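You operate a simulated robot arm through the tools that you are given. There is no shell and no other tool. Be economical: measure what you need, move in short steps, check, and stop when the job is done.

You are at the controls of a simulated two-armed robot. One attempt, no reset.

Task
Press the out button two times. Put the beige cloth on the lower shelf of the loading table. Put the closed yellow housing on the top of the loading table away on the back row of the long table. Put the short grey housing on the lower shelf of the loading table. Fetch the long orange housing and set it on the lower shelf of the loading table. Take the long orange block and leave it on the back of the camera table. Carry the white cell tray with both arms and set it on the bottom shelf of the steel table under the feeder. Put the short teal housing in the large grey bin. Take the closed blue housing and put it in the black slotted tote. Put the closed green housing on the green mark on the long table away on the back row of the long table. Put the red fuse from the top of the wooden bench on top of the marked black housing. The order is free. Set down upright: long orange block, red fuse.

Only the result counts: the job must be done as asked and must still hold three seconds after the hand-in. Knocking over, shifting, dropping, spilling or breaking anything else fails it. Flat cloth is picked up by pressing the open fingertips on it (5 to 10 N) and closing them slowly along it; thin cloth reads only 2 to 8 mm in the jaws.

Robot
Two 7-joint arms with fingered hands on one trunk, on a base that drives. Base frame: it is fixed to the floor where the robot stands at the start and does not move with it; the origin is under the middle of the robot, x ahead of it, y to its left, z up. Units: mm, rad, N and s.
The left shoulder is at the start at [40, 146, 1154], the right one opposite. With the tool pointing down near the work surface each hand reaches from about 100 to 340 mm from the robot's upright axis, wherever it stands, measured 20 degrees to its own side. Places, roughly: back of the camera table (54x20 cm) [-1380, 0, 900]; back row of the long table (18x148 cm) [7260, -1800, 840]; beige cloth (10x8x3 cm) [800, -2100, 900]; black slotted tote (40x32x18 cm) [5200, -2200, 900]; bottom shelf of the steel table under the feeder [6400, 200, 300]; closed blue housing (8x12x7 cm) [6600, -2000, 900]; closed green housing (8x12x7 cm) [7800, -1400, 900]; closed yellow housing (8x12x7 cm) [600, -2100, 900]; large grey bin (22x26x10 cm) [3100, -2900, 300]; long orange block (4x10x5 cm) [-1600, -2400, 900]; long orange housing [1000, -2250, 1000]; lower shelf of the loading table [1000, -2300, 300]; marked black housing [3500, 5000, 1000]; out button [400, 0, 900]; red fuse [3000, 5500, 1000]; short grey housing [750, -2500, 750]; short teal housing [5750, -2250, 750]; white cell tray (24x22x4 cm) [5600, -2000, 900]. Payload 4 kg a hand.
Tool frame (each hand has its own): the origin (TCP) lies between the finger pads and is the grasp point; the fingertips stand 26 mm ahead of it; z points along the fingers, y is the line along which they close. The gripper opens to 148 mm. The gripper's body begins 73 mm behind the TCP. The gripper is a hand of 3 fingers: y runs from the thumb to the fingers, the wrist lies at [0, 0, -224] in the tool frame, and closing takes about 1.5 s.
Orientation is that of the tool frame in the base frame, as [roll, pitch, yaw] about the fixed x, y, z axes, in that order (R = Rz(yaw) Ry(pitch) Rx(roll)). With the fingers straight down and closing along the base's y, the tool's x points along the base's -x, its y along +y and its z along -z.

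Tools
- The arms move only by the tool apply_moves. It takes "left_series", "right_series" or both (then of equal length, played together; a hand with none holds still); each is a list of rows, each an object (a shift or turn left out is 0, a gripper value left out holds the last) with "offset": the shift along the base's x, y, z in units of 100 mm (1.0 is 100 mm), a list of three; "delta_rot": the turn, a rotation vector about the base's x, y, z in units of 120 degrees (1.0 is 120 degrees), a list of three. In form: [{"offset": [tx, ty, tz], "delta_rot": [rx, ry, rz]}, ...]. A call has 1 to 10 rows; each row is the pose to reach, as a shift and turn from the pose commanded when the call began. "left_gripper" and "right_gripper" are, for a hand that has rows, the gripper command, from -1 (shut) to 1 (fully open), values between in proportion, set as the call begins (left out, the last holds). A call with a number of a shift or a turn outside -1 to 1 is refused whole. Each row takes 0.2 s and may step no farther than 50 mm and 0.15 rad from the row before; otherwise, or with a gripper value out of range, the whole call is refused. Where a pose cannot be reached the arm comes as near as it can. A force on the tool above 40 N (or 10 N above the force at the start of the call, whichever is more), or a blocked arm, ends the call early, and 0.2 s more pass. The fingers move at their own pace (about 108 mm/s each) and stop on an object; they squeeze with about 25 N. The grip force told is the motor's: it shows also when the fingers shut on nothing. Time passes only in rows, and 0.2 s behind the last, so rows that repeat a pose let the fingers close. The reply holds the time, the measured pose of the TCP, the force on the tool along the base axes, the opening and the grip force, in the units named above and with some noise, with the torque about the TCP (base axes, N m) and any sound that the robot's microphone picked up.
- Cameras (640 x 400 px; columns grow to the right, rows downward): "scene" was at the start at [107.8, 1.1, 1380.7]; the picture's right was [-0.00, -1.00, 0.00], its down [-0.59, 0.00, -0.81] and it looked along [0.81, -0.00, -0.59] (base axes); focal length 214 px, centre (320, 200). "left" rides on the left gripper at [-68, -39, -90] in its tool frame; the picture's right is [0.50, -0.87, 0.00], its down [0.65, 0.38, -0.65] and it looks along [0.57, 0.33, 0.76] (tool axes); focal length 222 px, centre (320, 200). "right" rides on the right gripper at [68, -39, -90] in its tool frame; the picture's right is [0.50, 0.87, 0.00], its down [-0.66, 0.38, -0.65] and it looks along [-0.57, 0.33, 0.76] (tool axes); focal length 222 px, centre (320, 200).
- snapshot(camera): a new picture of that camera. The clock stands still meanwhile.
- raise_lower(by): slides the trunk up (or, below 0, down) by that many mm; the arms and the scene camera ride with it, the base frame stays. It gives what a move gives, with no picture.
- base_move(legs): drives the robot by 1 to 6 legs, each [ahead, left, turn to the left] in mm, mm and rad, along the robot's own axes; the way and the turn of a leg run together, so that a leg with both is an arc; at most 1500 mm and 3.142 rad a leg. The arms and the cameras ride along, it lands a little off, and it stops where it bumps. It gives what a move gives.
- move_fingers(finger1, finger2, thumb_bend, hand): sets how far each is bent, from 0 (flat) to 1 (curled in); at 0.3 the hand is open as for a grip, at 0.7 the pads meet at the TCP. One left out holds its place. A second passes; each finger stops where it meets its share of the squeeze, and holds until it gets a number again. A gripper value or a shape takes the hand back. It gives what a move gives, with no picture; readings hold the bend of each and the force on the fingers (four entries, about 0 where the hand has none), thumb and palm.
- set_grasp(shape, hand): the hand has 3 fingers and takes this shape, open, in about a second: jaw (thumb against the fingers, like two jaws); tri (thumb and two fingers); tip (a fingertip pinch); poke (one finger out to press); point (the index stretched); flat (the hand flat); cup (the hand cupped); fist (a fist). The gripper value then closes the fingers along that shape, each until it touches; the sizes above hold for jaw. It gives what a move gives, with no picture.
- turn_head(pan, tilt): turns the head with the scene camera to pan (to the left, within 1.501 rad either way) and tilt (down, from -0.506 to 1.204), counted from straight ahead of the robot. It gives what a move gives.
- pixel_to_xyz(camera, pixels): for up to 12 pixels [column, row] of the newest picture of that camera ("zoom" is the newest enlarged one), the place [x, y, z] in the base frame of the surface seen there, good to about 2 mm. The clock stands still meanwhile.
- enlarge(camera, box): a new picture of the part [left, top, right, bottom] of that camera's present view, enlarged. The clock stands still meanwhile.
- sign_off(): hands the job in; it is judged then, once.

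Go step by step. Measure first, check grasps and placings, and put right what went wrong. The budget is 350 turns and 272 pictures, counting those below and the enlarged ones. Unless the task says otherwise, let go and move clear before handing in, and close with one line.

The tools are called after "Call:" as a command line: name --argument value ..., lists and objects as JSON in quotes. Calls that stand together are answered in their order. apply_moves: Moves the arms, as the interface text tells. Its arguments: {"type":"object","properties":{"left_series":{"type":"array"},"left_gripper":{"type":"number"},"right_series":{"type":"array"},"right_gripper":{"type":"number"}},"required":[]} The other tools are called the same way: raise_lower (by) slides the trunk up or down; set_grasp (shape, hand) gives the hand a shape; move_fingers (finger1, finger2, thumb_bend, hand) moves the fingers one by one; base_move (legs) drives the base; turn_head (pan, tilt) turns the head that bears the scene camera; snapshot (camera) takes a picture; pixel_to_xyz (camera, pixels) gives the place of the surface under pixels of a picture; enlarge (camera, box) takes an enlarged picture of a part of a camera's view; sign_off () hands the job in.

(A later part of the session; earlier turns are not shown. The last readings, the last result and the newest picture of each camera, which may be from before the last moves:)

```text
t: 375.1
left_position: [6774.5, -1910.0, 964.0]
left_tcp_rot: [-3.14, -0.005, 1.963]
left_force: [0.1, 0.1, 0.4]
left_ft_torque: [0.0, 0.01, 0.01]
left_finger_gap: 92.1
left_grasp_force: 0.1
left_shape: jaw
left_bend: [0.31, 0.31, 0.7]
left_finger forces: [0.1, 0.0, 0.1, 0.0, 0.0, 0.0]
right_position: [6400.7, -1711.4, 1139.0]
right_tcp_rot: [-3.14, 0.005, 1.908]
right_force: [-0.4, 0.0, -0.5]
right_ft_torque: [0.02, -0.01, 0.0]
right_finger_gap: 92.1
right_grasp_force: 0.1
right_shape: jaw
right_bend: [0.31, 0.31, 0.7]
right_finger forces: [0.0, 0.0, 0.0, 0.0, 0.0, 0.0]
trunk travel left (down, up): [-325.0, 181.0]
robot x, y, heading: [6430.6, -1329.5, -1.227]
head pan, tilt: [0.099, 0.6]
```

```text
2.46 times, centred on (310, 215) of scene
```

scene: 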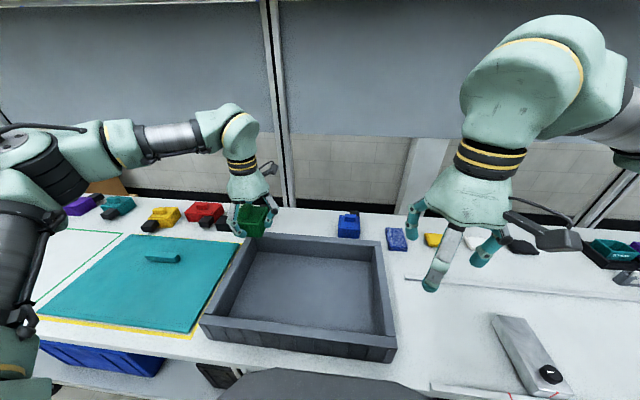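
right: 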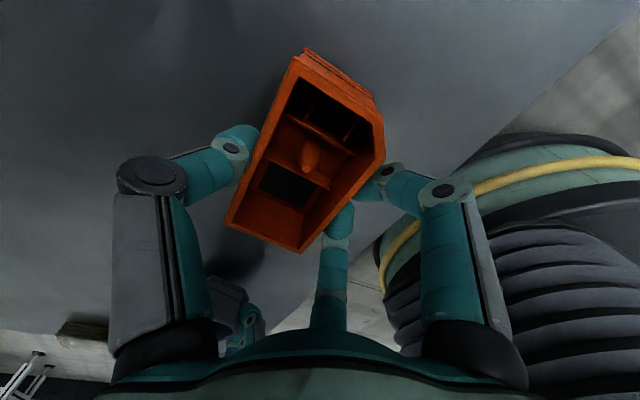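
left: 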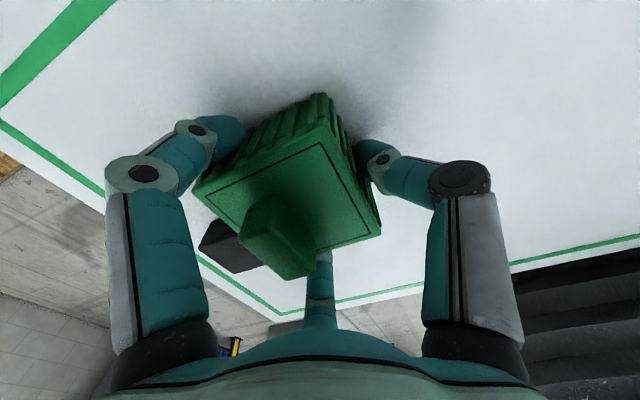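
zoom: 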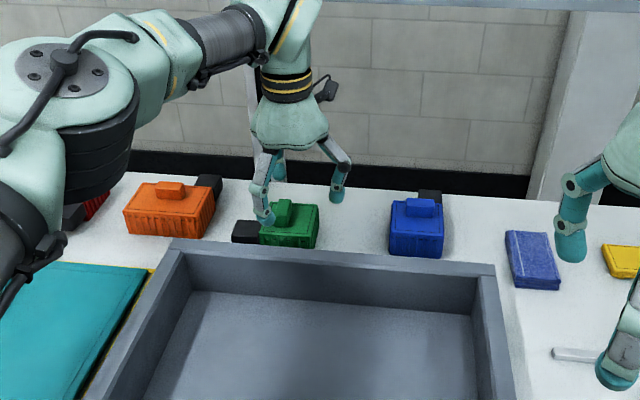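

Green stands in the back row. I pull the arm back before raising, then shift right for the blue housing.

Call:
apply_moves --left_series '[{"offset": [-0.13, 0.38, 0.1]}, {"offset": [-0.25, 0.75, 0.3]}, {"offset": [-0.3, 0.95, 0.5]}]' --left_gripper 0.6

Call:
base_move --legs '[[0, -180, -0.005]]'

Call:
snapshot --camera "scene"

Call:
enlarge --camera "scene" --box '[180, 150, 440, 280]'

```text
t: 375.9
left_position: [6747.1, -1816.5, 1013.3]
left_tcp_rot: [-3.14, -0.004, 1.961]
left_force: [-0.6, -0.4, -0.5]
left_ft_torque: [-0.03, -0.02, 0.02]
left_finger_gap: 117.7
left_grasp_force: 0.0
left_shape: jaw
left_bend: [0.26, 0.25, 0.48]
left_finger forces: [0.0, 0.0, 0.1, 0.0, 0.0, 0.1]
right_position: [6398.9, -1713.3, 1137.7]
right_tcp_rot: [3.139, 0.003, 1.909]
right_force: [0.0, 0.3, 0.7]
right_ft_torque: [-0.02, 0.01, 0.01]
right_finger_gap: 92.2
right_grasp_force: 0.1
right_shape: jaw
right_bend: [0.31, 0.31, 0.7]
right_finger forces: [0.0, 0.0, 0.0, 0.1, 0.1, 0.0]
trunk travel left (down, up): [-325.0, 181.0]
robot x, y, heading: [6426.0, -1331.5, -1.228]
head pan, tilt: [0.099, 0.6]
```

```text
t: 377.4
left_position: [6575.9, -1877.6, 1013.6]
left_tcp_rot: [-3.14, -0.003, 1.956]
left_force: [-0.4, -0.2, 0.7]
left_ft_torque: [-0.02, 0.03, 0.01]
left_finger_gap: 117.8
left_grasp_force: 0.1
left_shape: jaw
left_bend: [0.26, 0.25, 0.48]
left_finger forces: [0.0, 0.1, 0.0, 0.0, 0.0, 0.0]
right_position: [6230.7, -1772.7, 1138.2]
right_tcp_rot: [-3.141, 0.003, 1.902]
right_force: [0.6, 0.5, 0.4]
right_ft_torque: [-0.02, 0.04, -0.02]
right_finger_gap: 92.2
right_grasp_force: 0.2
right_shape: jaw
right_bend: [0.31, 0.31, 0.7]
right_finger forces: [0.0, 0.1, 0.0, 0.1, 0.0, 0.0]
trunk travel left (down, up): [-325.0, 181.0]
robot x, y, heading: [6258.0, -1394.2, -1.234]
head pan, tilt: [0.099, 0.6]
```

```text
138 pictures are left
```

scene: 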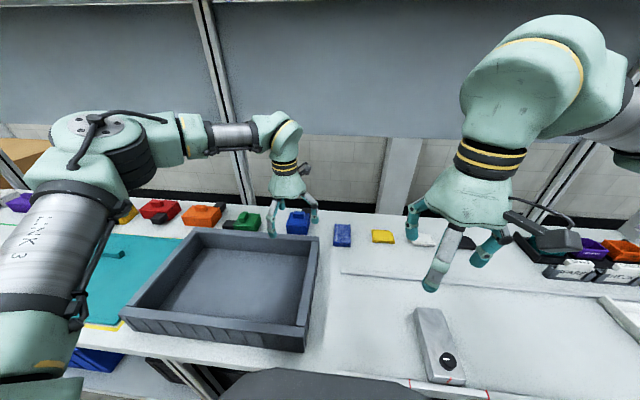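

```text
2.46 times, centred on (310, 215) of scene
```

zoom: 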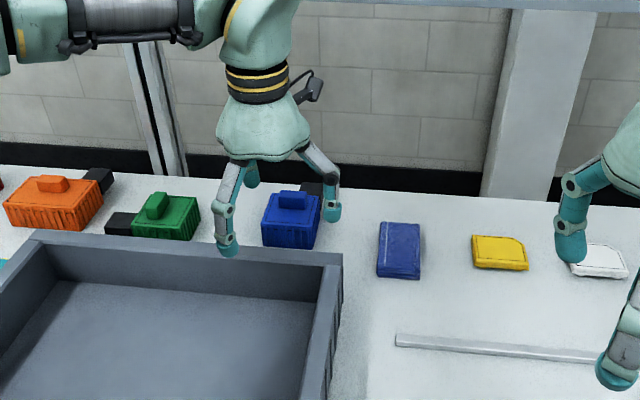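

Call:
pixel_to_xyz --camera "zoom" --pixels '[[272, 194], [320, 197], [264, 227], [313, 228], [292, 200], [312, 187], [290, 230], [315, 248], [264, 245]]'

Call:
snapshot --camera "left"

```text
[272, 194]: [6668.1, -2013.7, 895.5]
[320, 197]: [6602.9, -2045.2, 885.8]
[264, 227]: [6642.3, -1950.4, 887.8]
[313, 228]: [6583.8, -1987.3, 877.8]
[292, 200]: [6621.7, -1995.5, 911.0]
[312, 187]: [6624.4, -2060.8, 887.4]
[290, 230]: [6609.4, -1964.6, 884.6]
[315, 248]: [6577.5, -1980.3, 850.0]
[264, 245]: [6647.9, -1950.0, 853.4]
```

```text
136 pictures are left
```

left: 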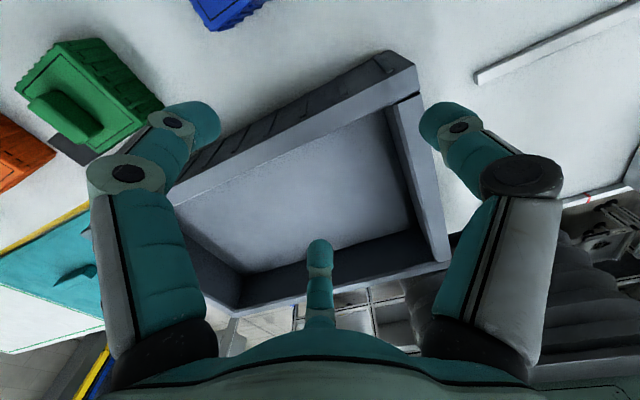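

Blue: centre (6624,-1998), connector behind. Target TCP (6618,-1982). Moving over and down.

Call:
apply_moves --left_series '[{"offset": [0.12, -0.3, -0.1]}, {"offset": [0.25, -0.6, -0.2]}, {"offset": [0.38, -0.95, -0.3]}, {"offset": [0.42, -1.0, -0.5]}]'

Call:
snapshot --camera "left"

Call:
enlarge --camera "scene" --box '[220, 150, 380, 270]'

```text
t: 378.4
left_position: [6618.2, -1975.4, 964.1]
left_tcp_rot: [-3.141, -0.004, 1.956]
left_force: [-0.1, -0.3, -0.6]
left_ft_torque: [0.0, -0.01, -0.01]
left_finger_gap: 117.9
left_grasp_force: 0.0
left_shape: jaw
left_bend: [0.25, 0.25, 0.48]
left_finger forces: [0.0, 0.0, 0.0, 0.0, 0.1, 0.1]
right_position: [6229.7, -1771.9, 1137.7]
right_tcp_rot: [-3.141, 0.002, 1.902]
right_force: [1.4, 1.2, 0.0]
right_ft_torque: [0.04, 0.01, -0.01]
right_finger_gap: 92.3
right_grasp_force: 0.2
right_shape: jaw
right_bend: [0.31, 0.31, 0.7]
right_finger forces: [0.0, 0.0, 0.0, 0.1, 0.0, 0.0]
trunk travel left (down, up): [-325.0, 181.0]
robot x, y, heading: [6259.0, -1390.5, -1.235]
head pan, tilt: [0.099, 0.6]
```

```text
135 pictures are left
```

left: 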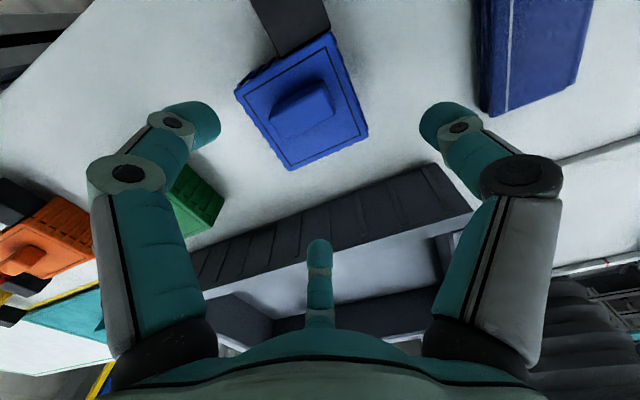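

```text
3.33 times, centred on (300, 210) of scene
```

zoom: 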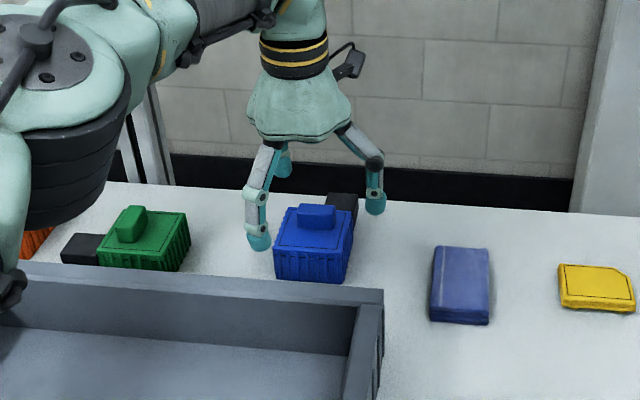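

Call:
pixel_to_xyz --camera "left" --pixels '[[320, 245], [318, 262], [205, 115], [432, 115], [330, 205], [300, 230], [380, 235], [300, 260], [235, 92], [330, 35], [365, 130], [290, 168]]'

```text
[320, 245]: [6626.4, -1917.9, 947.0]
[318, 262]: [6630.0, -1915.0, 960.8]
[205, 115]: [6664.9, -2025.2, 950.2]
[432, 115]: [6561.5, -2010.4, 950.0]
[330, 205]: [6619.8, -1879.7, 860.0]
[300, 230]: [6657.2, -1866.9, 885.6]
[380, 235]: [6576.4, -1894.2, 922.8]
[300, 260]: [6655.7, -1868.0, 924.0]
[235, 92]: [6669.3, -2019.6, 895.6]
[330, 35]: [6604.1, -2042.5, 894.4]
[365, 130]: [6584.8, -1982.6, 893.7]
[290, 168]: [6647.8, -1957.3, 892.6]
```

The far finger would land on the housing's corner, so I open a bit more and shift ~12 mm deeper and 8 mm left, then re-check.

Call:
apply_moves --left_series '[{"offset": [0.06, -0.05, 0]}, {"offset": [0.12, -0.1, 0]}, {"offset": [0.12, -0.1, 0]}]' --left_gripper 0.78

Call:
snapshot --camera "left"

Call:
pixel_to_xyz --camera "left" --pixels '[[320, 245], [200, 110], [193, 115], [440, 110], [205, 105]]'

```text
t: 379.2
left_position: [6626.8, -1984.0, 965.3]
left_tcp_rot: [-3.14, -0.003, 1.958]
left_force: [-0.2, 0.6, 0.1]
left_ft_torque: [0.01, 0.01, -0.05]
left_finger_gap: 131.7
left_grasp_force: 0.1
left_shape: jaw
left_bend: [0.25, 0.25, 0.35]
left_finger forces: [0.1, 0.1, 0.0, 0.0, 0.0, 0.0]
left hand out of reach, approached as far as the arm can: row 2, 3
right_position: [6228.3, -1773.6, 1137.3]
right_tcp_rot: [-3.141, 0.002, 1.902]
right_force: [-0.6, 0.0, 0.3]
right_ft_torque: [-0.01, 0.0, -0.02]
right_finger_gap: 92.4
right_grasp_force: 0.1
right_shape: jaw
right_bend: [0.31, 0.31, 0.7]
right_finger forces: [0.0, 0.1, 0.1, 0.0, 0.0, 0.1]
trunk travel left (down, up): [-325.0, 181.0]
robot x, y, heading: [6257.5, -1391.2, -1.233]
head pan, tilt: [0.099, 0.6]
```

```text
133 pictures are left
```

left: 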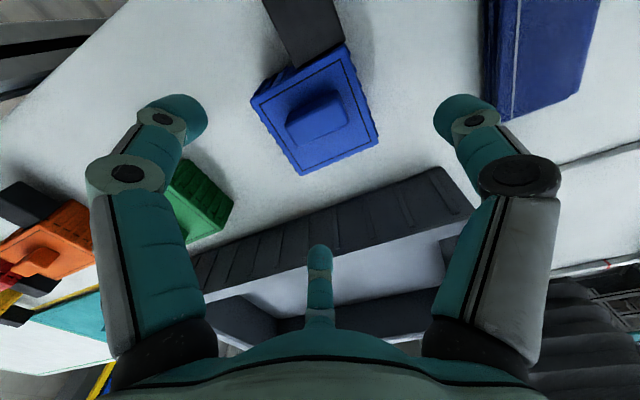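

```text
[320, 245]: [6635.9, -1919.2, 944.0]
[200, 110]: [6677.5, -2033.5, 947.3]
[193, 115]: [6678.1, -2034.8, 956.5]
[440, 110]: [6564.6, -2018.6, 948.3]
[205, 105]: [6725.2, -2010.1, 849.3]
```

Clear of the corner now. Descend and close.

Call:
apply_moves --left_series '[{"offset": [0, 0, -0.25]}, {"offset": [0, 0, -0.5]}, {"offset": [0, 0, -0.78]}, {"offset": [0, 0, -0.78]}]'

Call:
apply_moves --left_series '[{"offset": [0, 0, 0]}, {"offset": [0, 0, 0]}, {"offset": [0, 0, 0]}, {"offset": [0, 0, 0]}, {"offset": [0, 0, 0]}, {"offset": [0, 0, 0]}]' --left_gripper -1

Call:
snapshot --camera "left"

```text
t: 380.2
left_position: [6626.5, -1985.0, 887.5]
left_tcp_rot: [-3.139, -0.002, 1.957]
left_force: [0.3, 0.7, 0.1]
left_ft_torque: [0.02, -0.02, 0.02]
left_finger_gap: 131.3
left_grasp_force: 0.0
left_shape: jaw
left_bend: [0.25, 0.25, 0.35]
left_finger forces: [0.1, 0.0, 0.1, 0.0, 0.0, 0.1]
right_position: [6230.1, -1773.6, 1137.2]
right_tcp_rot: [-3.141, 0.005, 1.903]
right_force: [-1.6, -0.5, 0.4]
right_ft_torque: [0.01, 0.04, -0.02]
right_finger_gap: 92.2
right_grasp_force: 0.2
right_shape: jaw
right_bend: [0.31, 0.31, 0.7]
right_finger forces: [0.0, 0.0, 0.0, 0.0, 0.0, 0.1]
trunk travel left (down, up): [-325.0, 181.0]
robot x, y, heading: [6257.2, -1392.1, -1.234]
head pan, tilt: [0.099, 0.6]
```

```text
t: 381.6
left_position: [6626.0, -1982.8, 886.7]
left_tcp_rot: [-3.14, -0.002, 1.958]
left_force: [1.6, -0.1, -0.3]
left_ft_torque: [-0.01, 0.01, 0.0]
left_finger_gap: 76.0
left_grasp_force: 24.9
left_shape: jaw
left_bend: [0.27, 0.77, 0.7]
left_finger forces: [23.3, 20.3, 0.0, 0.0, 22.7, 0.0]
right_position: [6229.3, -1772.9, 1138.3]
right_tcp_rot: [-3.14, 0.004, 1.9]
right_force: [-0.2, -1.0, -1.0]
right_ft_torque: [-0.01, -0.01, 0.0]
right_finger_gap: 92.3
right_grasp_force: 0.0
right_shape: jaw
right_bend: [0.31, 0.31, 0.7]
right_finger forces: [0.0, 0.0, 0.1, 0.1, 0.1, 0.0]
trunk travel left (down, up): [-325.0, 181.0]
robot x, y, heading: [6255.2, -1392.8, -1.229]
head pan, tilt: [0.099, 0.6]
```

```text
132 pictures are left
```

left: 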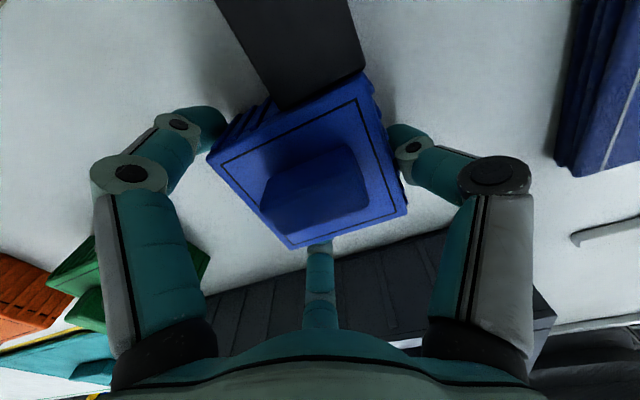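

Gripped by all three. Lift with simultaneous pull-back.

Call:
apply_moves --left_series '[{"offset": [0, 0.02, 0.25]}, {"offset": [-0.03, 0.1, 0.55]}, {"offset": [-0.08, 0.25, 0.85]}, {"offset": [-0.2, 0.6, 1.0]}, {"offset": [-0.33, 0.95, 1.0]}]'

Call:
snapshot --camera "scene"

```text
t: 382.8
left_position: [6593.2, -1888.2, 985.5]
left_tcp_rot: [3.141, -0.003, 1.959]
left_force: [-0.4, -0.2, -2.3]
left_ft_torque: [0.01, 0.0, 0.03]
left_finger_gap: 75.6
left_grasp_force: 24.2
left_shape: jaw
left_bend: [0.27, 0.77, 0.7]
left_finger forces: [22.7, 19.8, 0.0, 0.0, 22.9, 0.0]
right_position: [6229.0, -1770.8, 1137.2]
right_tcp_rot: [-3.141, 0.004, 1.903]
right_force: [-0.2, 0.0, 0.1]
right_ft_torque: [0.03, 0.0, -0.01]
right_finger_gap: 92.2
right_grasp_force: 0.0
right_shape: jaw
right_bend: [0.31, 0.31, 0.7]
right_finger forces: [0.0, 0.1, 0.0, 0.0, 0.1, 0.1]
trunk travel left (down, up): [-325.0, 181.0]
robot x, y, heading: [6258.0, -1389.7, -1.236]
head pan, tilt: [0.099, 0.6]
```

```text
131 pictures are left
```

scene: 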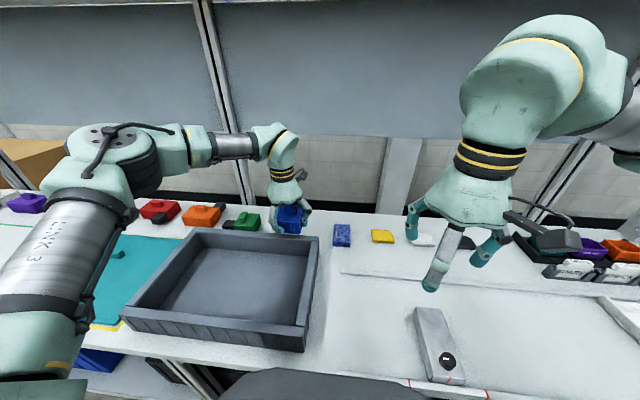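

Blue is held. I raise it, back away from the bench a little and travel right to view the black tote.

Call:
apply_moves --left_series '[{"offset": [-0.1, 0.3, 0.3]}, {"offset": [-0.2, 0.6, 0.6]}, {"offset": [-0.3, 0.9, 0.9]}, {"offset": [-0.33, 1.0, 1.0]}]'

Call:
base_move --legs '[[-180, 0, 0], [0, -1300, 0]]'

Call:
turn_head --pan 0 --tilt 0.6

Call:
snapshot --camera "scene"

```text
t: 383.8
left_position: [6561.5, -1790.2, 1085.9]
left_tcp_rot: [3.142, -0.003, 1.957]
left_force: [-0.3, -0.5, -1.5]
left_ft_torque: [0.07, 0.04, -0.02]
left_finger_gap: 75.6
left_grasp_force: 24.6
left_shape: jaw
left_bend: [0.27, 0.77, 0.7]
left_finger forces: [21.9, 19.8, 0.0, 0.0, 23.1, 0.1]
right_position: [6229.2, -1772.8, 1138.4]
right_tcp_rot: [3.14, 0.002, 1.902]
right_force: [0.4, 0.4, 0.3]
right_ft_torque: [0.0, 0.0, 0.01]
right_finger_gap: 92.2
right_grasp_force: 0.1
right_shape: jaw
right_bend: [0.31, 0.31, 0.7]
right_finger forces: [0.1, 0.0, 0.0, 0.0, 0.1, 0.0]
trunk travel left (down, up): [-325.0, 181.0]
robot x, y, heading: [6261.5, -1392.4, -1.232]
head pan, tilt: [0.099, 0.6]
```

```text
t: 391.4
left_position: [5272.7, -2045.9, 1084.5]
left_tcp_rot: [3.141, -0.005, 1.946]
left_force: [-0.8, 0.6, -1.7]
left_ft_torque: [0.06, 0.05, 0.02]
left_finger_gap: 76.0
left_grasp_force: 25.4
left_shape: jaw
left_bend: [0.27, 0.77, 0.7]
left_finger forces: [21.8, 19.9, 0.0, 0.0, 23.1, 0.0]
right_position: [4940.1, -2024.4, 1137.1]
right_tcp_rot: [3.141, 0.004, 1.895]
right_force: [1.1, 0.0, -0.2]
right_ft_torque: [0.0, 0.01, 0.01]
right_finger_gap: 91.9
right_grasp_force: 0.0
right_shape: jaw
right_bend: [0.31, 0.31, 0.7]
right_finger forces: [0.0, 0.0, 0.1, 0.1, 0.0, 0.0]
trunk travel left (down, up): [-325.0, 181.0]
robot x, y, heading: [4971.1, -1644.2, -1.244]
head pan, tilt: [0.099, 0.6]
```

```text
t: 392.1
left_position: [5271.9, -2046.3, 1085.6]
left_tcp_rot: [3.142, -0.006, 1.947]
left_force: [0.4, -0.4, -2.0]
left_ft_torque: [0.03, -0.03, 0.0]
left_finger_gap: 75.6
left_grasp_force: 25.0
left_shape: jaw
left_bend: [0.27, 0.77, 0.7]
left_finger forces: [21.8, 19.7, 0.0, 0.0, 23.0, 0.1]
right_position: [4940.3, -2025.1, 1137.0]
right_tcp_rot: [3.141, 0.003, 1.895]
right_force: [-0.8, 0.0, -0.4]
right_ft_torque: [-0.01, -0.03, -0.01]
right_finger_gap: 92.2
right_grasp_force: 0.1
right_shape: jaw
right_bend: [0.31, 0.31, 0.7]
right_finger forces: [0.0, 0.1, 0.1, 0.0, 0.1, 0.0]
trunk travel left (down, up): [-325.0, 181.0]
robot x, y, heading: [4973.3, -1644.4, -1.242]
head pan, tilt: [0.0, 0.6]
```

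```text
130 pictures are left
```

scene: 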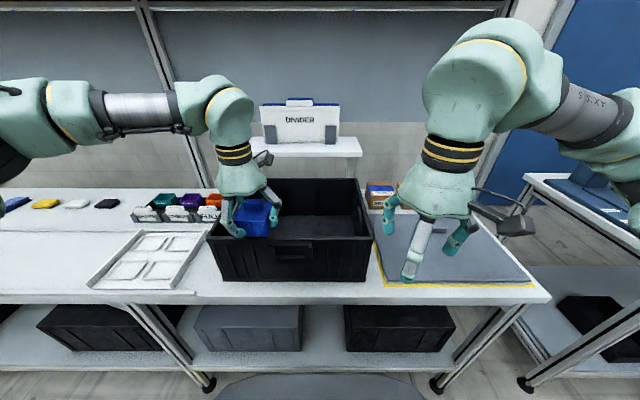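

The black tote is right ahead at (290,230), open-topped; the white cell tray lies at (150,265). I zoom and measure the tote.

Call:
enlarge --camera "scene" --box '[190, 160, 390, 300]'

Call:
pixel_to_xyz --camera "scene" --pixels '[[320, 228], [340, 200], [310, 215], [215, 240], [370, 238], [345, 180], [290, 275], [278, 182], [300, 200], [350, 225]]'

```text
2.86 times, centred on (290, 230) of scene
```

zoom: 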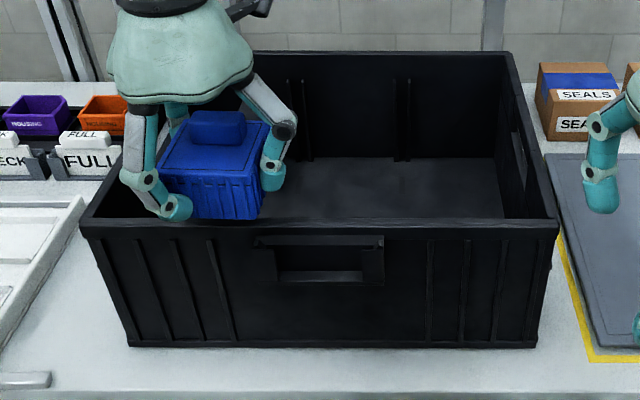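

```text
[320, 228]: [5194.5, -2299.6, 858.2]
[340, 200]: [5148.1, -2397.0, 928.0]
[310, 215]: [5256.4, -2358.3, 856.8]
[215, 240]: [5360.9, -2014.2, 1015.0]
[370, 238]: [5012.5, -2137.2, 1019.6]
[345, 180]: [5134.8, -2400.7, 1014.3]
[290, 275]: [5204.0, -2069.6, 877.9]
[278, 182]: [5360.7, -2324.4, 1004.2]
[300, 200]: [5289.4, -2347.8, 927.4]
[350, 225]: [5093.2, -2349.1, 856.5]
```

Tote: interior U≈4035–4390, V≈3675–3950, floor z 857, rim z≈1018. I raise 40 mm, move in and bring blue over the middle.

Call:
apply_moves --left_series '[{"offset": [0, 0, 0.3]}, {"offset": [0, 0, 0.5]}]'

Call:
base_move --legs '[[110, -60, 0.006]]'

Call:
snapshot --camera "left"

Call:
snapshot --camera "scene"

```text
t: 392.7
left_position: [5270.3, -2044.4, 1136.8]
left_tcp_rot: [3.14, -0.005, 1.951]
left_force: [-0.8, -0.3, -2.0]
left_ft_torque: [0.07, 0.0, -0.01]
left_finger_gap: 75.8
left_grasp_force: 24.4
left_shape: jaw
left_bend: [0.27, 0.77, 0.7]
left_finger forces: [21.5, 19.7, 0.1, 0.1, 23.0, 0.0]
right_position: [4939.6, -2024.4, 1138.0]
right_tcp_rot: [3.141, 0.003, 1.897]
right_force: [-0.5, -0.7, 0.1]
right_ft_torque: [-0.01, 0.04, 0.0]
right_finger_gap: 92.1
right_grasp_force: 0.1
right_shape: jaw
right_bend: [0.31, 0.31, 0.7]
right_finger forces: [0.1, 0.1, 0.1, 0.0, 0.0, 0.0]
trunk travel left (down, up): [-325.0, 181.0]
robot x, y, heading: [4972.1, -1643.2, -1.245]
head pan, tilt: [0.0, 0.6]
```

```text
t: 394.0
left_position: [5254.1, -2165.2, 1137.5]
left_tcp_rot: [-3.139, -0.003, 1.956]
left_force: [-0.3, 0.3, -2.3]
left_ft_torque: [0.01, 0.0, 0.0]
left_finger_gap: 75.7
left_grasp_force: 25.0
left_shape: jaw
left_bend: [0.27, 0.77, 0.7]
left_finger forces: [21.4, 19.8, 0.0, 0.1, 23.0, 0.0]
right_position: [4923.5, -2146.4, 1138.3]
right_tcp_rot: [3.141, 0.005, 1.9]
right_force: [0.3, 0.4, -0.4]
right_ft_torque: [-0.02, 0.0, 0.01]
right_finger_gap: 92.0
right_grasp_force: 0.1
right_shape: jaw
right_bend: [0.31, 0.31, 0.7]
right_finger forces: [0.1, 0.0, 0.0, 0.0, 0.0, 0.1]
trunk travel left (down, up): [-325.0, 181.0]
robot x, y, heading: [4954.0, -1766.7, -1.239]
head pan, tilt: [0.0, 0.6]
```

```text
128 pictures are left
```

left: 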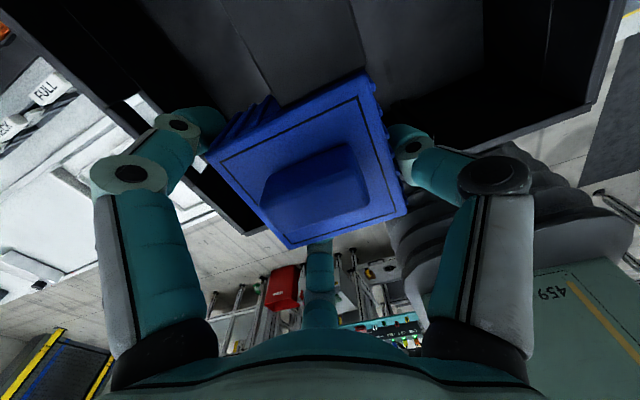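

```text
127 pictures are left
```

scene: 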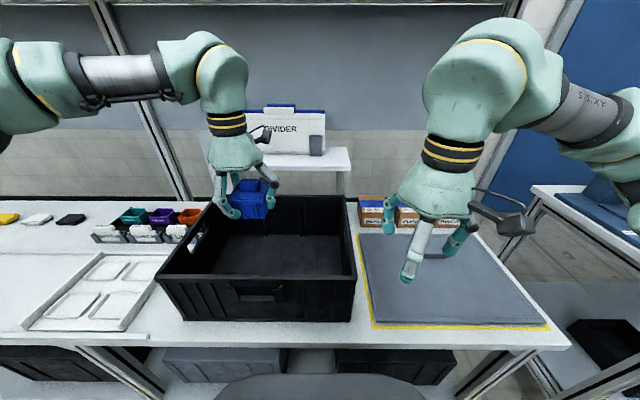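

Call:
apply_moves --left_series '[{"offset": [-0.14, -0.14, 0]}, {"offset": [-0.27, -0.28, 0]}, {"offset": [-0.27, -0.28, -0.45]}, {"offset": [-0.27, -0.28, -0.9]}, {"offset": [-0.27, -0.28, -1.0]}]'

Call:
apply_moves --left_series '[{"offset": [0, 0, -0.4]}, {"offset": [0, 0, -0.8]}, {"offset": [0, 0, -1.0]}]'

Call:
snapshot --camera "scene"

```text
t: 395.2
left_position: [5223.5, -2193.8, 1039.4]
left_tcp_rot: [-3.14, -0.001, 1.952]
left_force: [1.0, -0.1, -1.2]
left_ft_torque: [0.02, -0.01, -0.02]
left_finger_gap: 75.8
left_grasp_force: 25.3
left_shape: jaw
left_bend: [0.27, 0.77, 0.7]
left_finger forces: [20.2, 19.6, 0.0, 0.0, 23.0, 0.0]
right_position: [4923.4, -2146.8, 1137.6]
right_tcp_rot: [3.139, 0.004, 1.9]
right_force: [0.9, 0.5, 0.0]
right_ft_torque: [-0.03, -0.05, 0.02]
right_finger_gap: 92.0
right_grasp_force: 0.1
right_shape: jaw
right_bend: [0.31, 0.31, 0.7]
right_finger forces: [0.0, 0.1, 0.1, 0.0, 0.0, 0.0]
trunk travel left (down, up): [-325.0, 181.0]
robot x, y, heading: [4953.3, -1768.3, -1.236]
head pan, tilt: [0.0, 0.6]
```

```text
t: 396.0
left_position: [5225.3, -2191.4, 938.7]
left_tcp_rot: [3.142, -0.004, 1.955]
left_force: [0.4, -0.2, -1.8]
left_ft_torque: [0.06, 0.01, -0.01]
left_finger_gap: 65.7
left_grasp_force: 24.4
left_shape: jaw
left_bend: [0.33, 0.8, 0.69]
left_finger forces: [16.5, 15.0, 0.0, 0.1, 22.3, 0.0]
right_position: [4922.7, -2147.8, 1136.4]
right_tcp_rot: [3.141, 0.003, 1.902]
right_force: [0.5, -0.4, -0.2]
right_ft_torque: [0.01, -0.02, 0.02]
right_finger_gap: 92.3
right_grasp_force: 0.0
right_shape: jaw
right_bend: [0.31, 0.31, 0.7]
right_finger forces: [0.0, 0.0, 0.0, 0.0, 0.0, 0.0]
trunk travel left (down, up): [-325.0, 181.0]
robot x, y, heading: [4951.5, -1768.8, -1.236]
head pan, tilt: [0.0, 0.6]
```

```text
126 pictures are left
```

scene: 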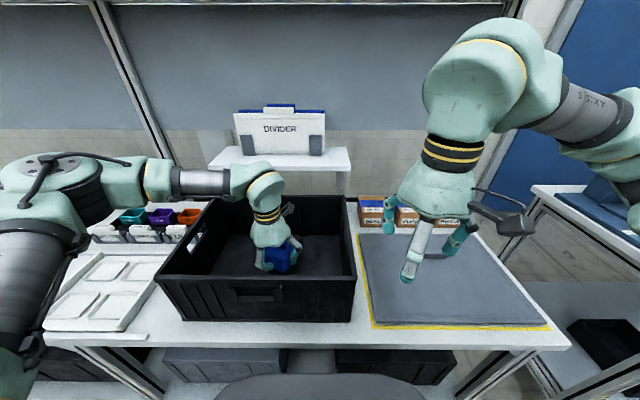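

The gap changed from 76 to 66 mm, so the housing shifted in the grip. I check it with the wrist camera.

Call:
snapshot --camera "left"

Call:
enlarge --camera "scene" --box '[180, 180, 360, 320]'

```text
125 pictures are left
```

left: 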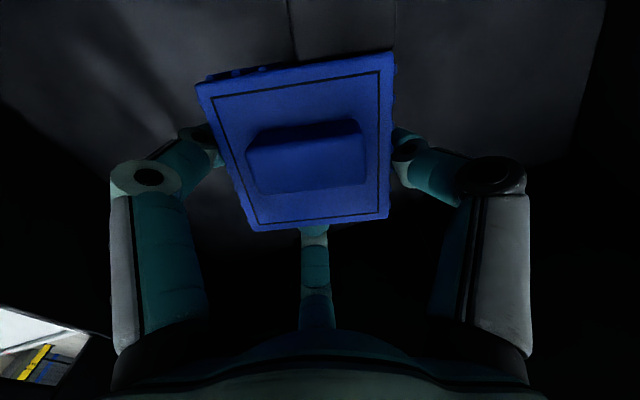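

```text
2.86 times, centred on (270, 250) of scene
```

zoom: 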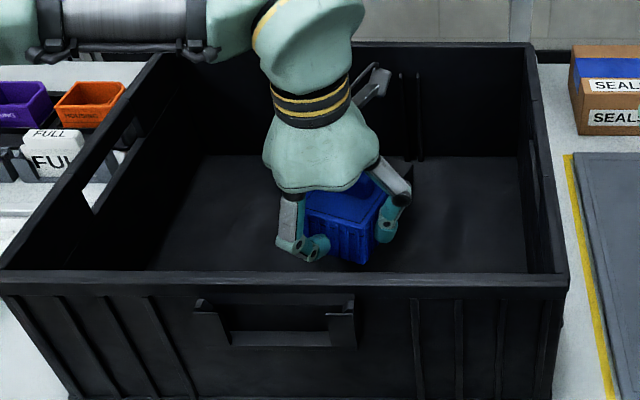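

It only twisted slightly in the grip and stays level. I lower the last 40 mm gently.

Call:
apply_moves --left_series '[{"offset": [0, 0, -0.12]}, {"offset": [0, 0, -0.24]}, {"offset": [0, 0, -0.34]}, {"offset": [0, 0, -0.4]}]'

Call:
apply_moves --left_series '[{"offset": [0, 0, -0.025]}, {"offset": [0, 0, -0.05]}, {"offset": [0, 0, -0.075]}]'

```text
t: 397.0
left_position: [5225.6, -2193.7, 898.2]
left_tcp_rot: [-3.14, -0.002, 1.953]
left_force: [-0.5, 0.2, 0.7]
left_ft_torque: [-0.1, 0.01, -0.01]
left_finger_gap: 65.0
left_grasp_force: 25.2
left_shape: jaw
left_bend: [0.33, 0.8, 0.69]
left_finger forces: [16.6, 14.5, 0.0, 0.0, 22.1, 0.0]
right_position: [4922.7, -2146.7, 1137.0]
right_tcp_rot: [-3.141, 0.006, 1.901]
right_force: [-0.2, 0.2, -0.1]
right_ft_torque: [0.0, 0.01, -0.01]
right_finger_gap: 92.2
right_grasp_force: 0.0
right_shape: jaw
right_bend: [0.31, 0.31, 0.7]
right_finger forces: [0.0, 0.1, 0.0, 0.1, 0.0, 0.0]
trunk travel left (down, up): [-325.0, 181.0]
robot x, y, heading: [4951.1, -1764.5, -1.231]
head pan, tilt: [0.0, 0.6]
```

```text
t: 397.8
left_position: [5225.4, -2193.1, 892.1]
left_tcp_rot: [-3.14, 0.004, 1.952]
left_force: [-1.4, 1.6, 19.2]
left_ft_torque: [-0.47, 0.04, -0.03]
left_finger_gap: 64.2
left_grasp_force: 25.1
left_shape: jaw
left_bend: [0.33, 0.79, 0.71]
left_finger forces: [18.0, 14.4, 0.0, 0.0, 24.8, 0.0]
right_position: [4922.4, -2145.9, 1138.2]
right_tcp_rot: [3.14, 0.007, 1.898]
right_force: [-0.2, 0.0, 0.0]
right_ft_torque: [0.04, -0.02, 0.03]
right_finger_gap: 92.1
right_grasp_force: 0.0
right_shape: jaw
right_bend: [0.31, 0.31, 0.7]
right_finger forces: [0.0, 0.1, 0.0, 0.1, 0.0, 0.0]
trunk travel left (down, up): [-325.0, 181.0]
robot x, y, heading: [4954.2, -1768.5, -1.233]
head pan, tilt: [0.0, 0.6]
```

On the tote floor (19 N). Release and rise straight out.

Call:
apply_moves --left_series '[{"offset": [0, 0, 0.04]}, {"offset": [0, 0, 0.04]}, {"offset": [0, 0, 0.04]}, {"offset": [0, 0, 0.04]}]' --left_gripper 0.4

Call:
apply_moves --left_series '[{"offset": [0, 0, 0.3]}, {"offset": [0, 0, 0.7]}, {"offset": [0, 0, 1.0]}]'

Call:
apply_moves --left_series '[{"offset": [0, 0, 0.45]}, {"offset": [0, 0, 0.9]}, {"offset": [0, 0, 1.0]}]'

Call:
snapshot --camera "scene"

```text
t: 398.8
left_position: [5226.3, -2192.6, 893.7]
left_tcp_rot: [3.141, -0.006, 1.955]
left_force: [0.1, 0.1, 0.1]
left_ft_torque: [0.04, -0.01, -0.01]
left_finger_gap: 103.5
left_grasp_force: 0.0
left_shape: jaw
left_bend: [0.28, 0.28, 0.74]
left_finger forces: [0.1, 0.0, 0.0, 0.0, 0.0, 0.1]
right_position: [4924.1, -2148.9, 1137.6]
right_tcp_rot: [3.141, 0.003, 1.9]
right_force: [0.2, -0.3, 0.2]
right_ft_torque: [0.01, 0.04, 0.0]
right_finger_gap: 92.0
right_grasp_force: 0.1
right_shape: jaw
right_bend: [0.31, 0.31, 0.7]
right_finger forces: [0.0, 0.0, 0.0, 0.1, 0.1, 0.1]
trunk travel left (down, up): [-325.0, 181.0]
robot x, y, heading: [4954.1, -1769.3, -1.241]
head pan, tilt: [0.0, 0.6]
```

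```text
t: 399.6
left_position: [5223.1, -2193.3, 993.8]
left_tcp_rot: [-3.14, -0.005, 1.953]
left_force: [0.2, 0.9, 0.7]
left_ft_torque: [0.0, 0.01, 0.0]
left_finger_gap: 103.2
left_grasp_force: 0.0
left_shape: jaw
left_bend: [0.28, 0.28, 0.74]
left_finger forces: [0.1, 0.0, 0.0, 0.0, 0.0, 0.0]
right_position: [4922.2, -2147.8, 1137.3]
right_tcp_rot: [3.14, 0.004, 1.902]
right_force: [-0.3, 0.8, -0.2]
right_ft_torque: [-0.02, -0.03, 0.0]
right_finger_gap: 92.2
right_grasp_force: 0.0
right_shape: jaw
right_bend: [0.31, 0.31, 0.7]
right_finger forces: [0.0, 0.0, 0.1, 0.0, 0.1, 0.0]
trunk travel left (down, up): [-325.0, 181.0]
robot x, y, heading: [4951.2, -1767.4, -1.239]
head pan, tilt: [0.0, 0.6]
```

```text
t: 400.4
left_position: [5225.2, -2196.8, 1093.0]
left_tcp_rot: [3.141, -0.004, 1.954]
left_force: [0.7, -0.1, 0.1]
left_ft_torque: [-0.01, 0.02, 0.01]
left_finger_gap: 103.4
left_grasp_force: 0.0
left_shape: jaw
left_bend: [0.28, 0.28, 0.74]
left_finger forces: [0.0, 0.1, 0.0, 0.1, 0.1, 0.1]
right_position: [4923.3, -2148.4, 1137.0]
right_tcp_rot: [-3.141, 0.004, 1.9]
right_force: [0.2, -0.6, -0.6]
right_ft_torque: [-0.02, 0.02, 0.03]
right_finger_gap: 92.2
right_grasp_force: 0.1
right_shape: jaw
right_bend: [0.31, 0.31, 0.7]
right_finger forces: [0.0, 0.0, 0.0, 0.1, 0.1, 0.0]
trunk travel left (down, up): [-325.0, 181.0]
robot x, y, heading: [4953.7, -1765.7, -1.237]
head pan, tilt: [0.0, 0.6]
```

```text
123 pictures are left
```

scene: 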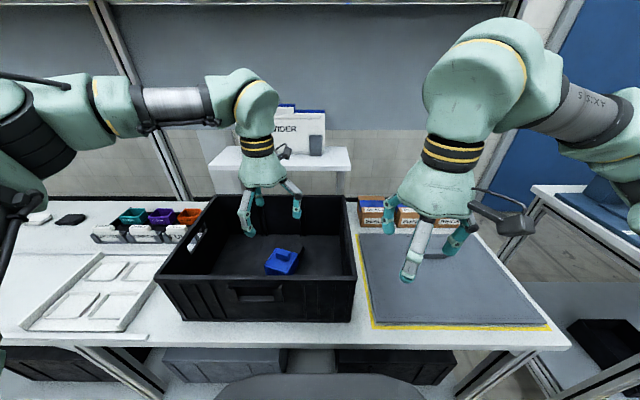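

Blue lies in the black tote. Next the short teal housing in the rack at (132,215): I move left to it.

Call:
base_move --legs '[[0, 440, 0], [70, 0, 0]]'

Call:
snapshot --camera "scene"

Call:
enlarge --camera "scene" --box '[180, 150, 420, 300]'

```text
t: 403.7
left_position: [5665.9, -2118.1, 1094.2]
left_tcp_rot: [3.141, 0.0, 1.947]
left_force: [-0.2, 1.0, -0.6]
left_ft_torque: [0.01, -0.02, -0.01]
left_finger_gap: 103.4
left_grasp_force: 0.0
left_shape: jaw
left_bend: [0.28, 0.28, 0.74]
left_finger forces: [0.1, 0.0, 0.0, 0.0, 0.1, 0.1]
right_position: [5366.4, -2067.1, 1138.8]
right_tcp_rot: [-3.141, 0.006, 1.894]
right_force: [-0.2, -0.5, -0.8]
right_ft_torque: [0.0, -0.01, -0.01]
right_finger_gap: 92.3
right_grasp_force: 0.0
right_shape: jaw
right_bend: [0.31, 0.31, 0.7]
right_finger forces: [0.1, 0.0, 0.1, 0.0, 0.0, 0.0]
trunk travel left (down, up): [-325.0, 181.0]
robot x, y, heading: [5399.2, -1687.2, -1.245]
head pan, tilt: [0.0, 0.6]
```

```text
122 pictures are left
```

scene: 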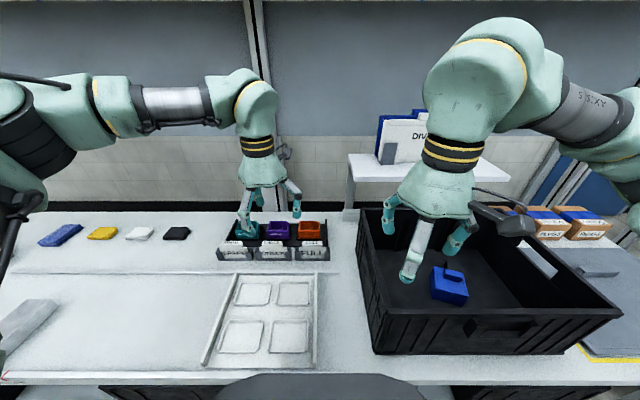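

```text
2.67 times, centred on (300, 225) of scene
```

zoom: 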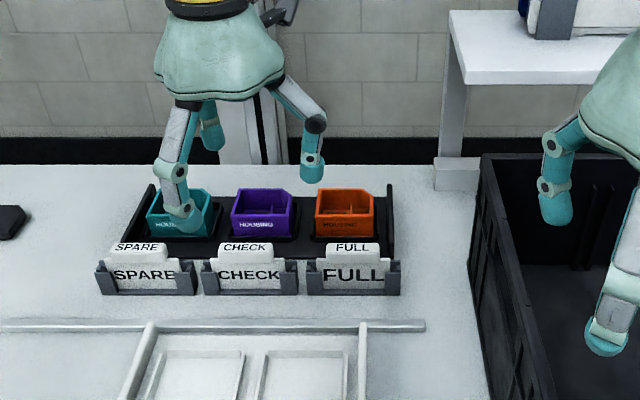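

The teal housing sits in the left ("SPARE") pocket of a black rack. Measuring it and the surroundings.

Call:
pixel_to_xyz --camera "zoom" --pixels '[[152, 192], [208, 190], [148, 218], [205, 222], [234, 192], [232, 212], [125, 230], [150, 187], [222, 235], [140, 250], [215, 215], [180, 260]]'

Call:
snapshot --camera "left"

```text
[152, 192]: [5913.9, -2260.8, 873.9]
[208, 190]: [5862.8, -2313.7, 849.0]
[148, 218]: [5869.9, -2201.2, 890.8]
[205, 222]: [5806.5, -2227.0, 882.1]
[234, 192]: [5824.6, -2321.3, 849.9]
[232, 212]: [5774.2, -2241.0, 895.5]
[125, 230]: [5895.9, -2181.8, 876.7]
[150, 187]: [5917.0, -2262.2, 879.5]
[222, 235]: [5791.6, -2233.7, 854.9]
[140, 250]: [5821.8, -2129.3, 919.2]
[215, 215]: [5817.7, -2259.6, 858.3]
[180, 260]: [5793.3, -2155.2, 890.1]
```

```text
120 pictures are left
```

left: 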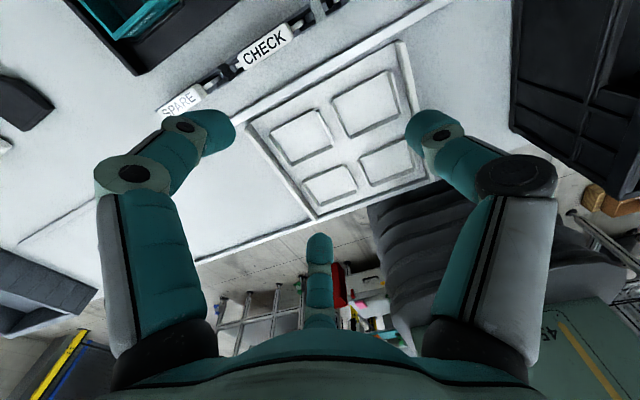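

Call:
apply_moves --left_series '[{"offset": [0.2, -0.2, -0.1]}, {"offset": [0.4, -0.4, -0.2]}, {"offset": [0.6, -0.6, -0.3]}, {"offset": [0.68, -0.72, -0.4]}]'

Call:
snapshot --camera "left"

Call:
enlarge --camera "scene" --box '[200, 180, 340, 280]'

```text
t: 404.7
left_position: [5736.0, -2191.4, 1055.3]
left_tcp_rot: [-3.141, -0.004, 1.946]
left_force: [-0.6, -0.1, -0.1]
left_ft_torque: [0.01, -0.01, 0.02]
left_finger_gap: 103.1
left_grasp_force: 0.0
left_shape: jaw
left_bend: [0.28, 0.28, 0.74]
left_finger forces: [0.0, 0.0, 0.0, 0.0, 0.0, 0.1]
right_position: [5365.8, -2068.0, 1138.4]
right_tcp_rot: [3.14, 0.006, 1.893]
right_force: [-0.2, -0.7, 0.1]
right_ft_torque: [0.03, 0.0, 0.04]
right_finger_gap: 92.1
right_grasp_force: 0.1
right_shape: jaw
right_bend: [0.31, 0.31, 0.7]
right_finger forces: [0.1, 0.0, 0.1, 0.0, 0.1, 0.1]
trunk travel left (down, up): [-325.0, 181.0]
robot x, y, heading: [5399.6, -1684.9, -1.243]
head pan, tilt: [0.0, 0.6]
```

```text
119 pictures are left
```

left: 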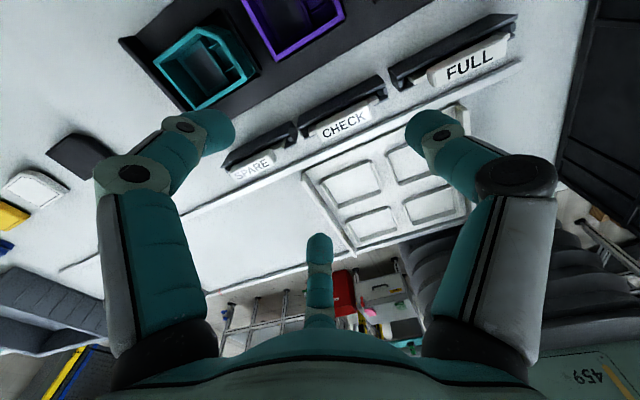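

```text
4.00 times, centred on (270, 230) of scene
```

zoom: 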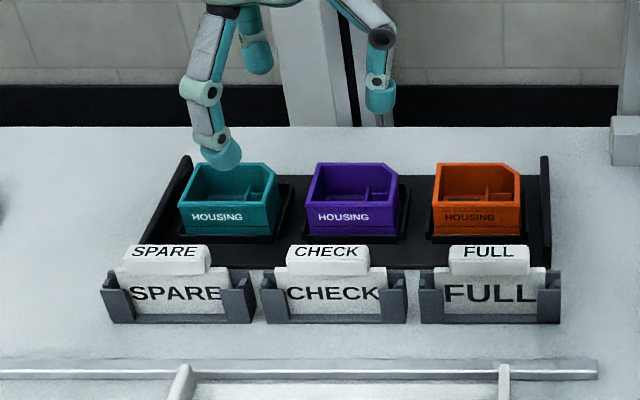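

Call:
pixel_to_xyz --camera "zoom" --pixels '[[183, 203], [270, 203], [264, 168], [278, 178], [200, 170], [184, 230], [272, 232], [315, 170], [310, 208], [290, 190], [180, 175], [290, 238]]'

Call:
pixel_to_xyz --camera "left" --pixels '[[153, 62], [203, 30], [255, 68], [200, 108], [222, 32], [257, 15], [265, 55], [160, 95], [122, 42], [225, 15]]'

```text
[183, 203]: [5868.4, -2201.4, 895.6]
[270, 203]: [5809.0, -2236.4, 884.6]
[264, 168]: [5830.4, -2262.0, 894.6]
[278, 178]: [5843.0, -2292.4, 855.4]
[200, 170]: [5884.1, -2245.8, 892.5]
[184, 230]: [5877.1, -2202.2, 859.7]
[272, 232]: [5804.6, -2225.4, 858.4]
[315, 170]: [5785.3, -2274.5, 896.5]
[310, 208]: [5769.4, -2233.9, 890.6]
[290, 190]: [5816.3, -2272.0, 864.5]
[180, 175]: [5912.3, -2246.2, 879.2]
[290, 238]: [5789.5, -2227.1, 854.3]
```

```text
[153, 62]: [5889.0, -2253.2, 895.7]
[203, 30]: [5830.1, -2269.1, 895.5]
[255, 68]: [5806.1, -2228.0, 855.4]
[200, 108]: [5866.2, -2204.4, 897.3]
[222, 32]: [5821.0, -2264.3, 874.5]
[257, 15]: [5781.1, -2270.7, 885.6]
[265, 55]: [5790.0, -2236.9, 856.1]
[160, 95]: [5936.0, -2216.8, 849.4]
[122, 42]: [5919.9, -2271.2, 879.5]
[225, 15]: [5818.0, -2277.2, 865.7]
```

Teal: U 4748–4816, V 4011–4062, rim z 896, 36 mm gap to purple on the right. I shift the base 90 mm left to align the shoulder, then move over with ~72 mm opening.

Call:
base_move --legs '[[0, 90, 0.008]]'

Call:
apply_moves --left_series '[{"offset": [0.05, -0.1, -0.1]}, {"offset": [0.1, -0.2, -0.2]}, {"offset": [0.1, -0.2, -0.3]}]' --left_gripper -0.03

```text
t: 405.8
left_position: [5821.5, -2160.7, 1055.6]
left_tcp_rot: [-3.139, -0.004, 1.958]
left_force: [0.6, 0.8, -0.2]
left_ft_torque: [0.02, 0.01, -0.02]
left_finger_gap: 103.2
left_grasp_force: 0.0
left_shape: jaw
left_bend: [0.28, 0.28, 0.74]
left_finger forces: [0.0, 0.1, 0.1, 0.0, 0.1, 0.0]
right_position: [5450.8, -2041.2, 1139.0]
right_tcp_rot: [3.139, 0.005, 1.904]
right_force: [0.2, 0.0, 0.2]
right_ft_torque: [0.01, 0.02, -0.02]
right_finger_gap: 92.1
right_grasp_force: 0.0
right_shape: jaw
right_bend: [0.31, 0.31, 0.7]
right_finger forces: [0.0, 0.0, 0.0, 0.0, 0.1, 0.0]
trunk travel left (down, up): [-325.0, 181.0]
robot x, y, heading: [5483.5, -1661.4, -1.233]
head pan, tilt: [0.0, 0.6]
```

```text
t: 406.6
left_position: [5833.8, -2178.8, 1024.7]
left_tcp_rot: [-3.14, -0.003, 1.955]
left_force: [0.2, 0.1, -0.3]
left_ft_torque: [-0.01, 0.02, 0.0]
left_finger_gap: 72.6
left_grasp_force: 0.2
left_shape: jaw
left_bend: [0.37, 0.37, 0.7]
left_finger forces: [0.1, 0.1, 0.1, 0.1, 0.1, 0.1]
right_position: [5451.9, -2040.6, 1138.2]
right_tcp_rot: [-3.14, 0.004, 1.902]
right_force: [0.4, 0.2, -1.1]
right_ft_torque: [-0.02, 0.0, -0.01]
right_finger_gap: 92.2
right_grasp_force: 0.0
right_shape: jaw
right_bend: [0.31, 0.31, 0.7]
right_finger forces: [0.1, 0.0, 0.0, 0.1, 0.0, 0.0]
trunk travel left (down, up): [-325.0, 181.0]
robot x, y, heading: [5478.7, -1662.8, -1.233]
head pan, tilt: [0.0, 0.6]
```

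Call:
apply_moves --left_series '[{"offset": [0.02, -0.3, -0.1]}, {"offset": [0.06, -0.6, -0.25]}, {"offset": [0.06, -0.6, -0.5]}, {"offset": [0.06, -0.6, -0.65]}]'

Call:
snapshot --camera "left"

Call:
pixel_to_xyz --camera "left" --pixels '[[240, 135], [392, 135], [320, 225], [250, 140], [385, 140]]'

```text
t: 407.6
left_position: [5838.7, -2241.9, 958.2]
left_tcp_rot: [-3.139, -0.005, 1.957]
left_force: [0.4, -0.1, 0.1]
left_ft_torque: [0.01, -0.03, 0.0]
left_finger_gap: 72.4
left_grasp_force: 0.0
left_shape: jaw
left_bend: [0.37, 0.37, 0.7]
left_finger forces: [0.0, 0.0, 0.0, 0.0, 0.0, 0.0]
right_position: [5451.8, -2040.4, 1137.9]
right_tcp_rot: [3.139, 0.003, 1.903]
right_force: [-1.3, 0.1, 0.4]
right_ft_torque: [-0.03, 0.0, -0.02]
right_finger_gap: 92.5
right_grasp_force: 0.1
right_shape: jaw
right_bend: [0.31, 0.31, 0.7]
right_finger forces: [0.0, 0.0, 0.1, 0.1, 0.0, 0.0]
trunk travel left (down, up): [-325.0, 181.0]
robot x, y, heading: [5479.1, -1663.3, -1.235]
head pan, tilt: [0.0, 0.6]
```

```text
117 pictures are left
```

left: 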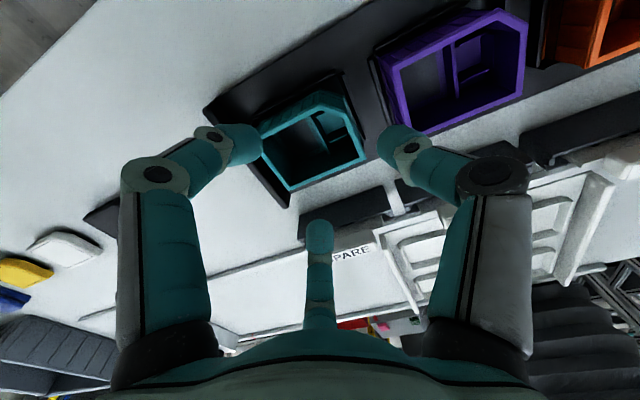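

```text
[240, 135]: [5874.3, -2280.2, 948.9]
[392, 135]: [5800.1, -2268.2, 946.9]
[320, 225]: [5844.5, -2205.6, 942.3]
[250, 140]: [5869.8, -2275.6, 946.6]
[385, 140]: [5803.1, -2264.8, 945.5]
```

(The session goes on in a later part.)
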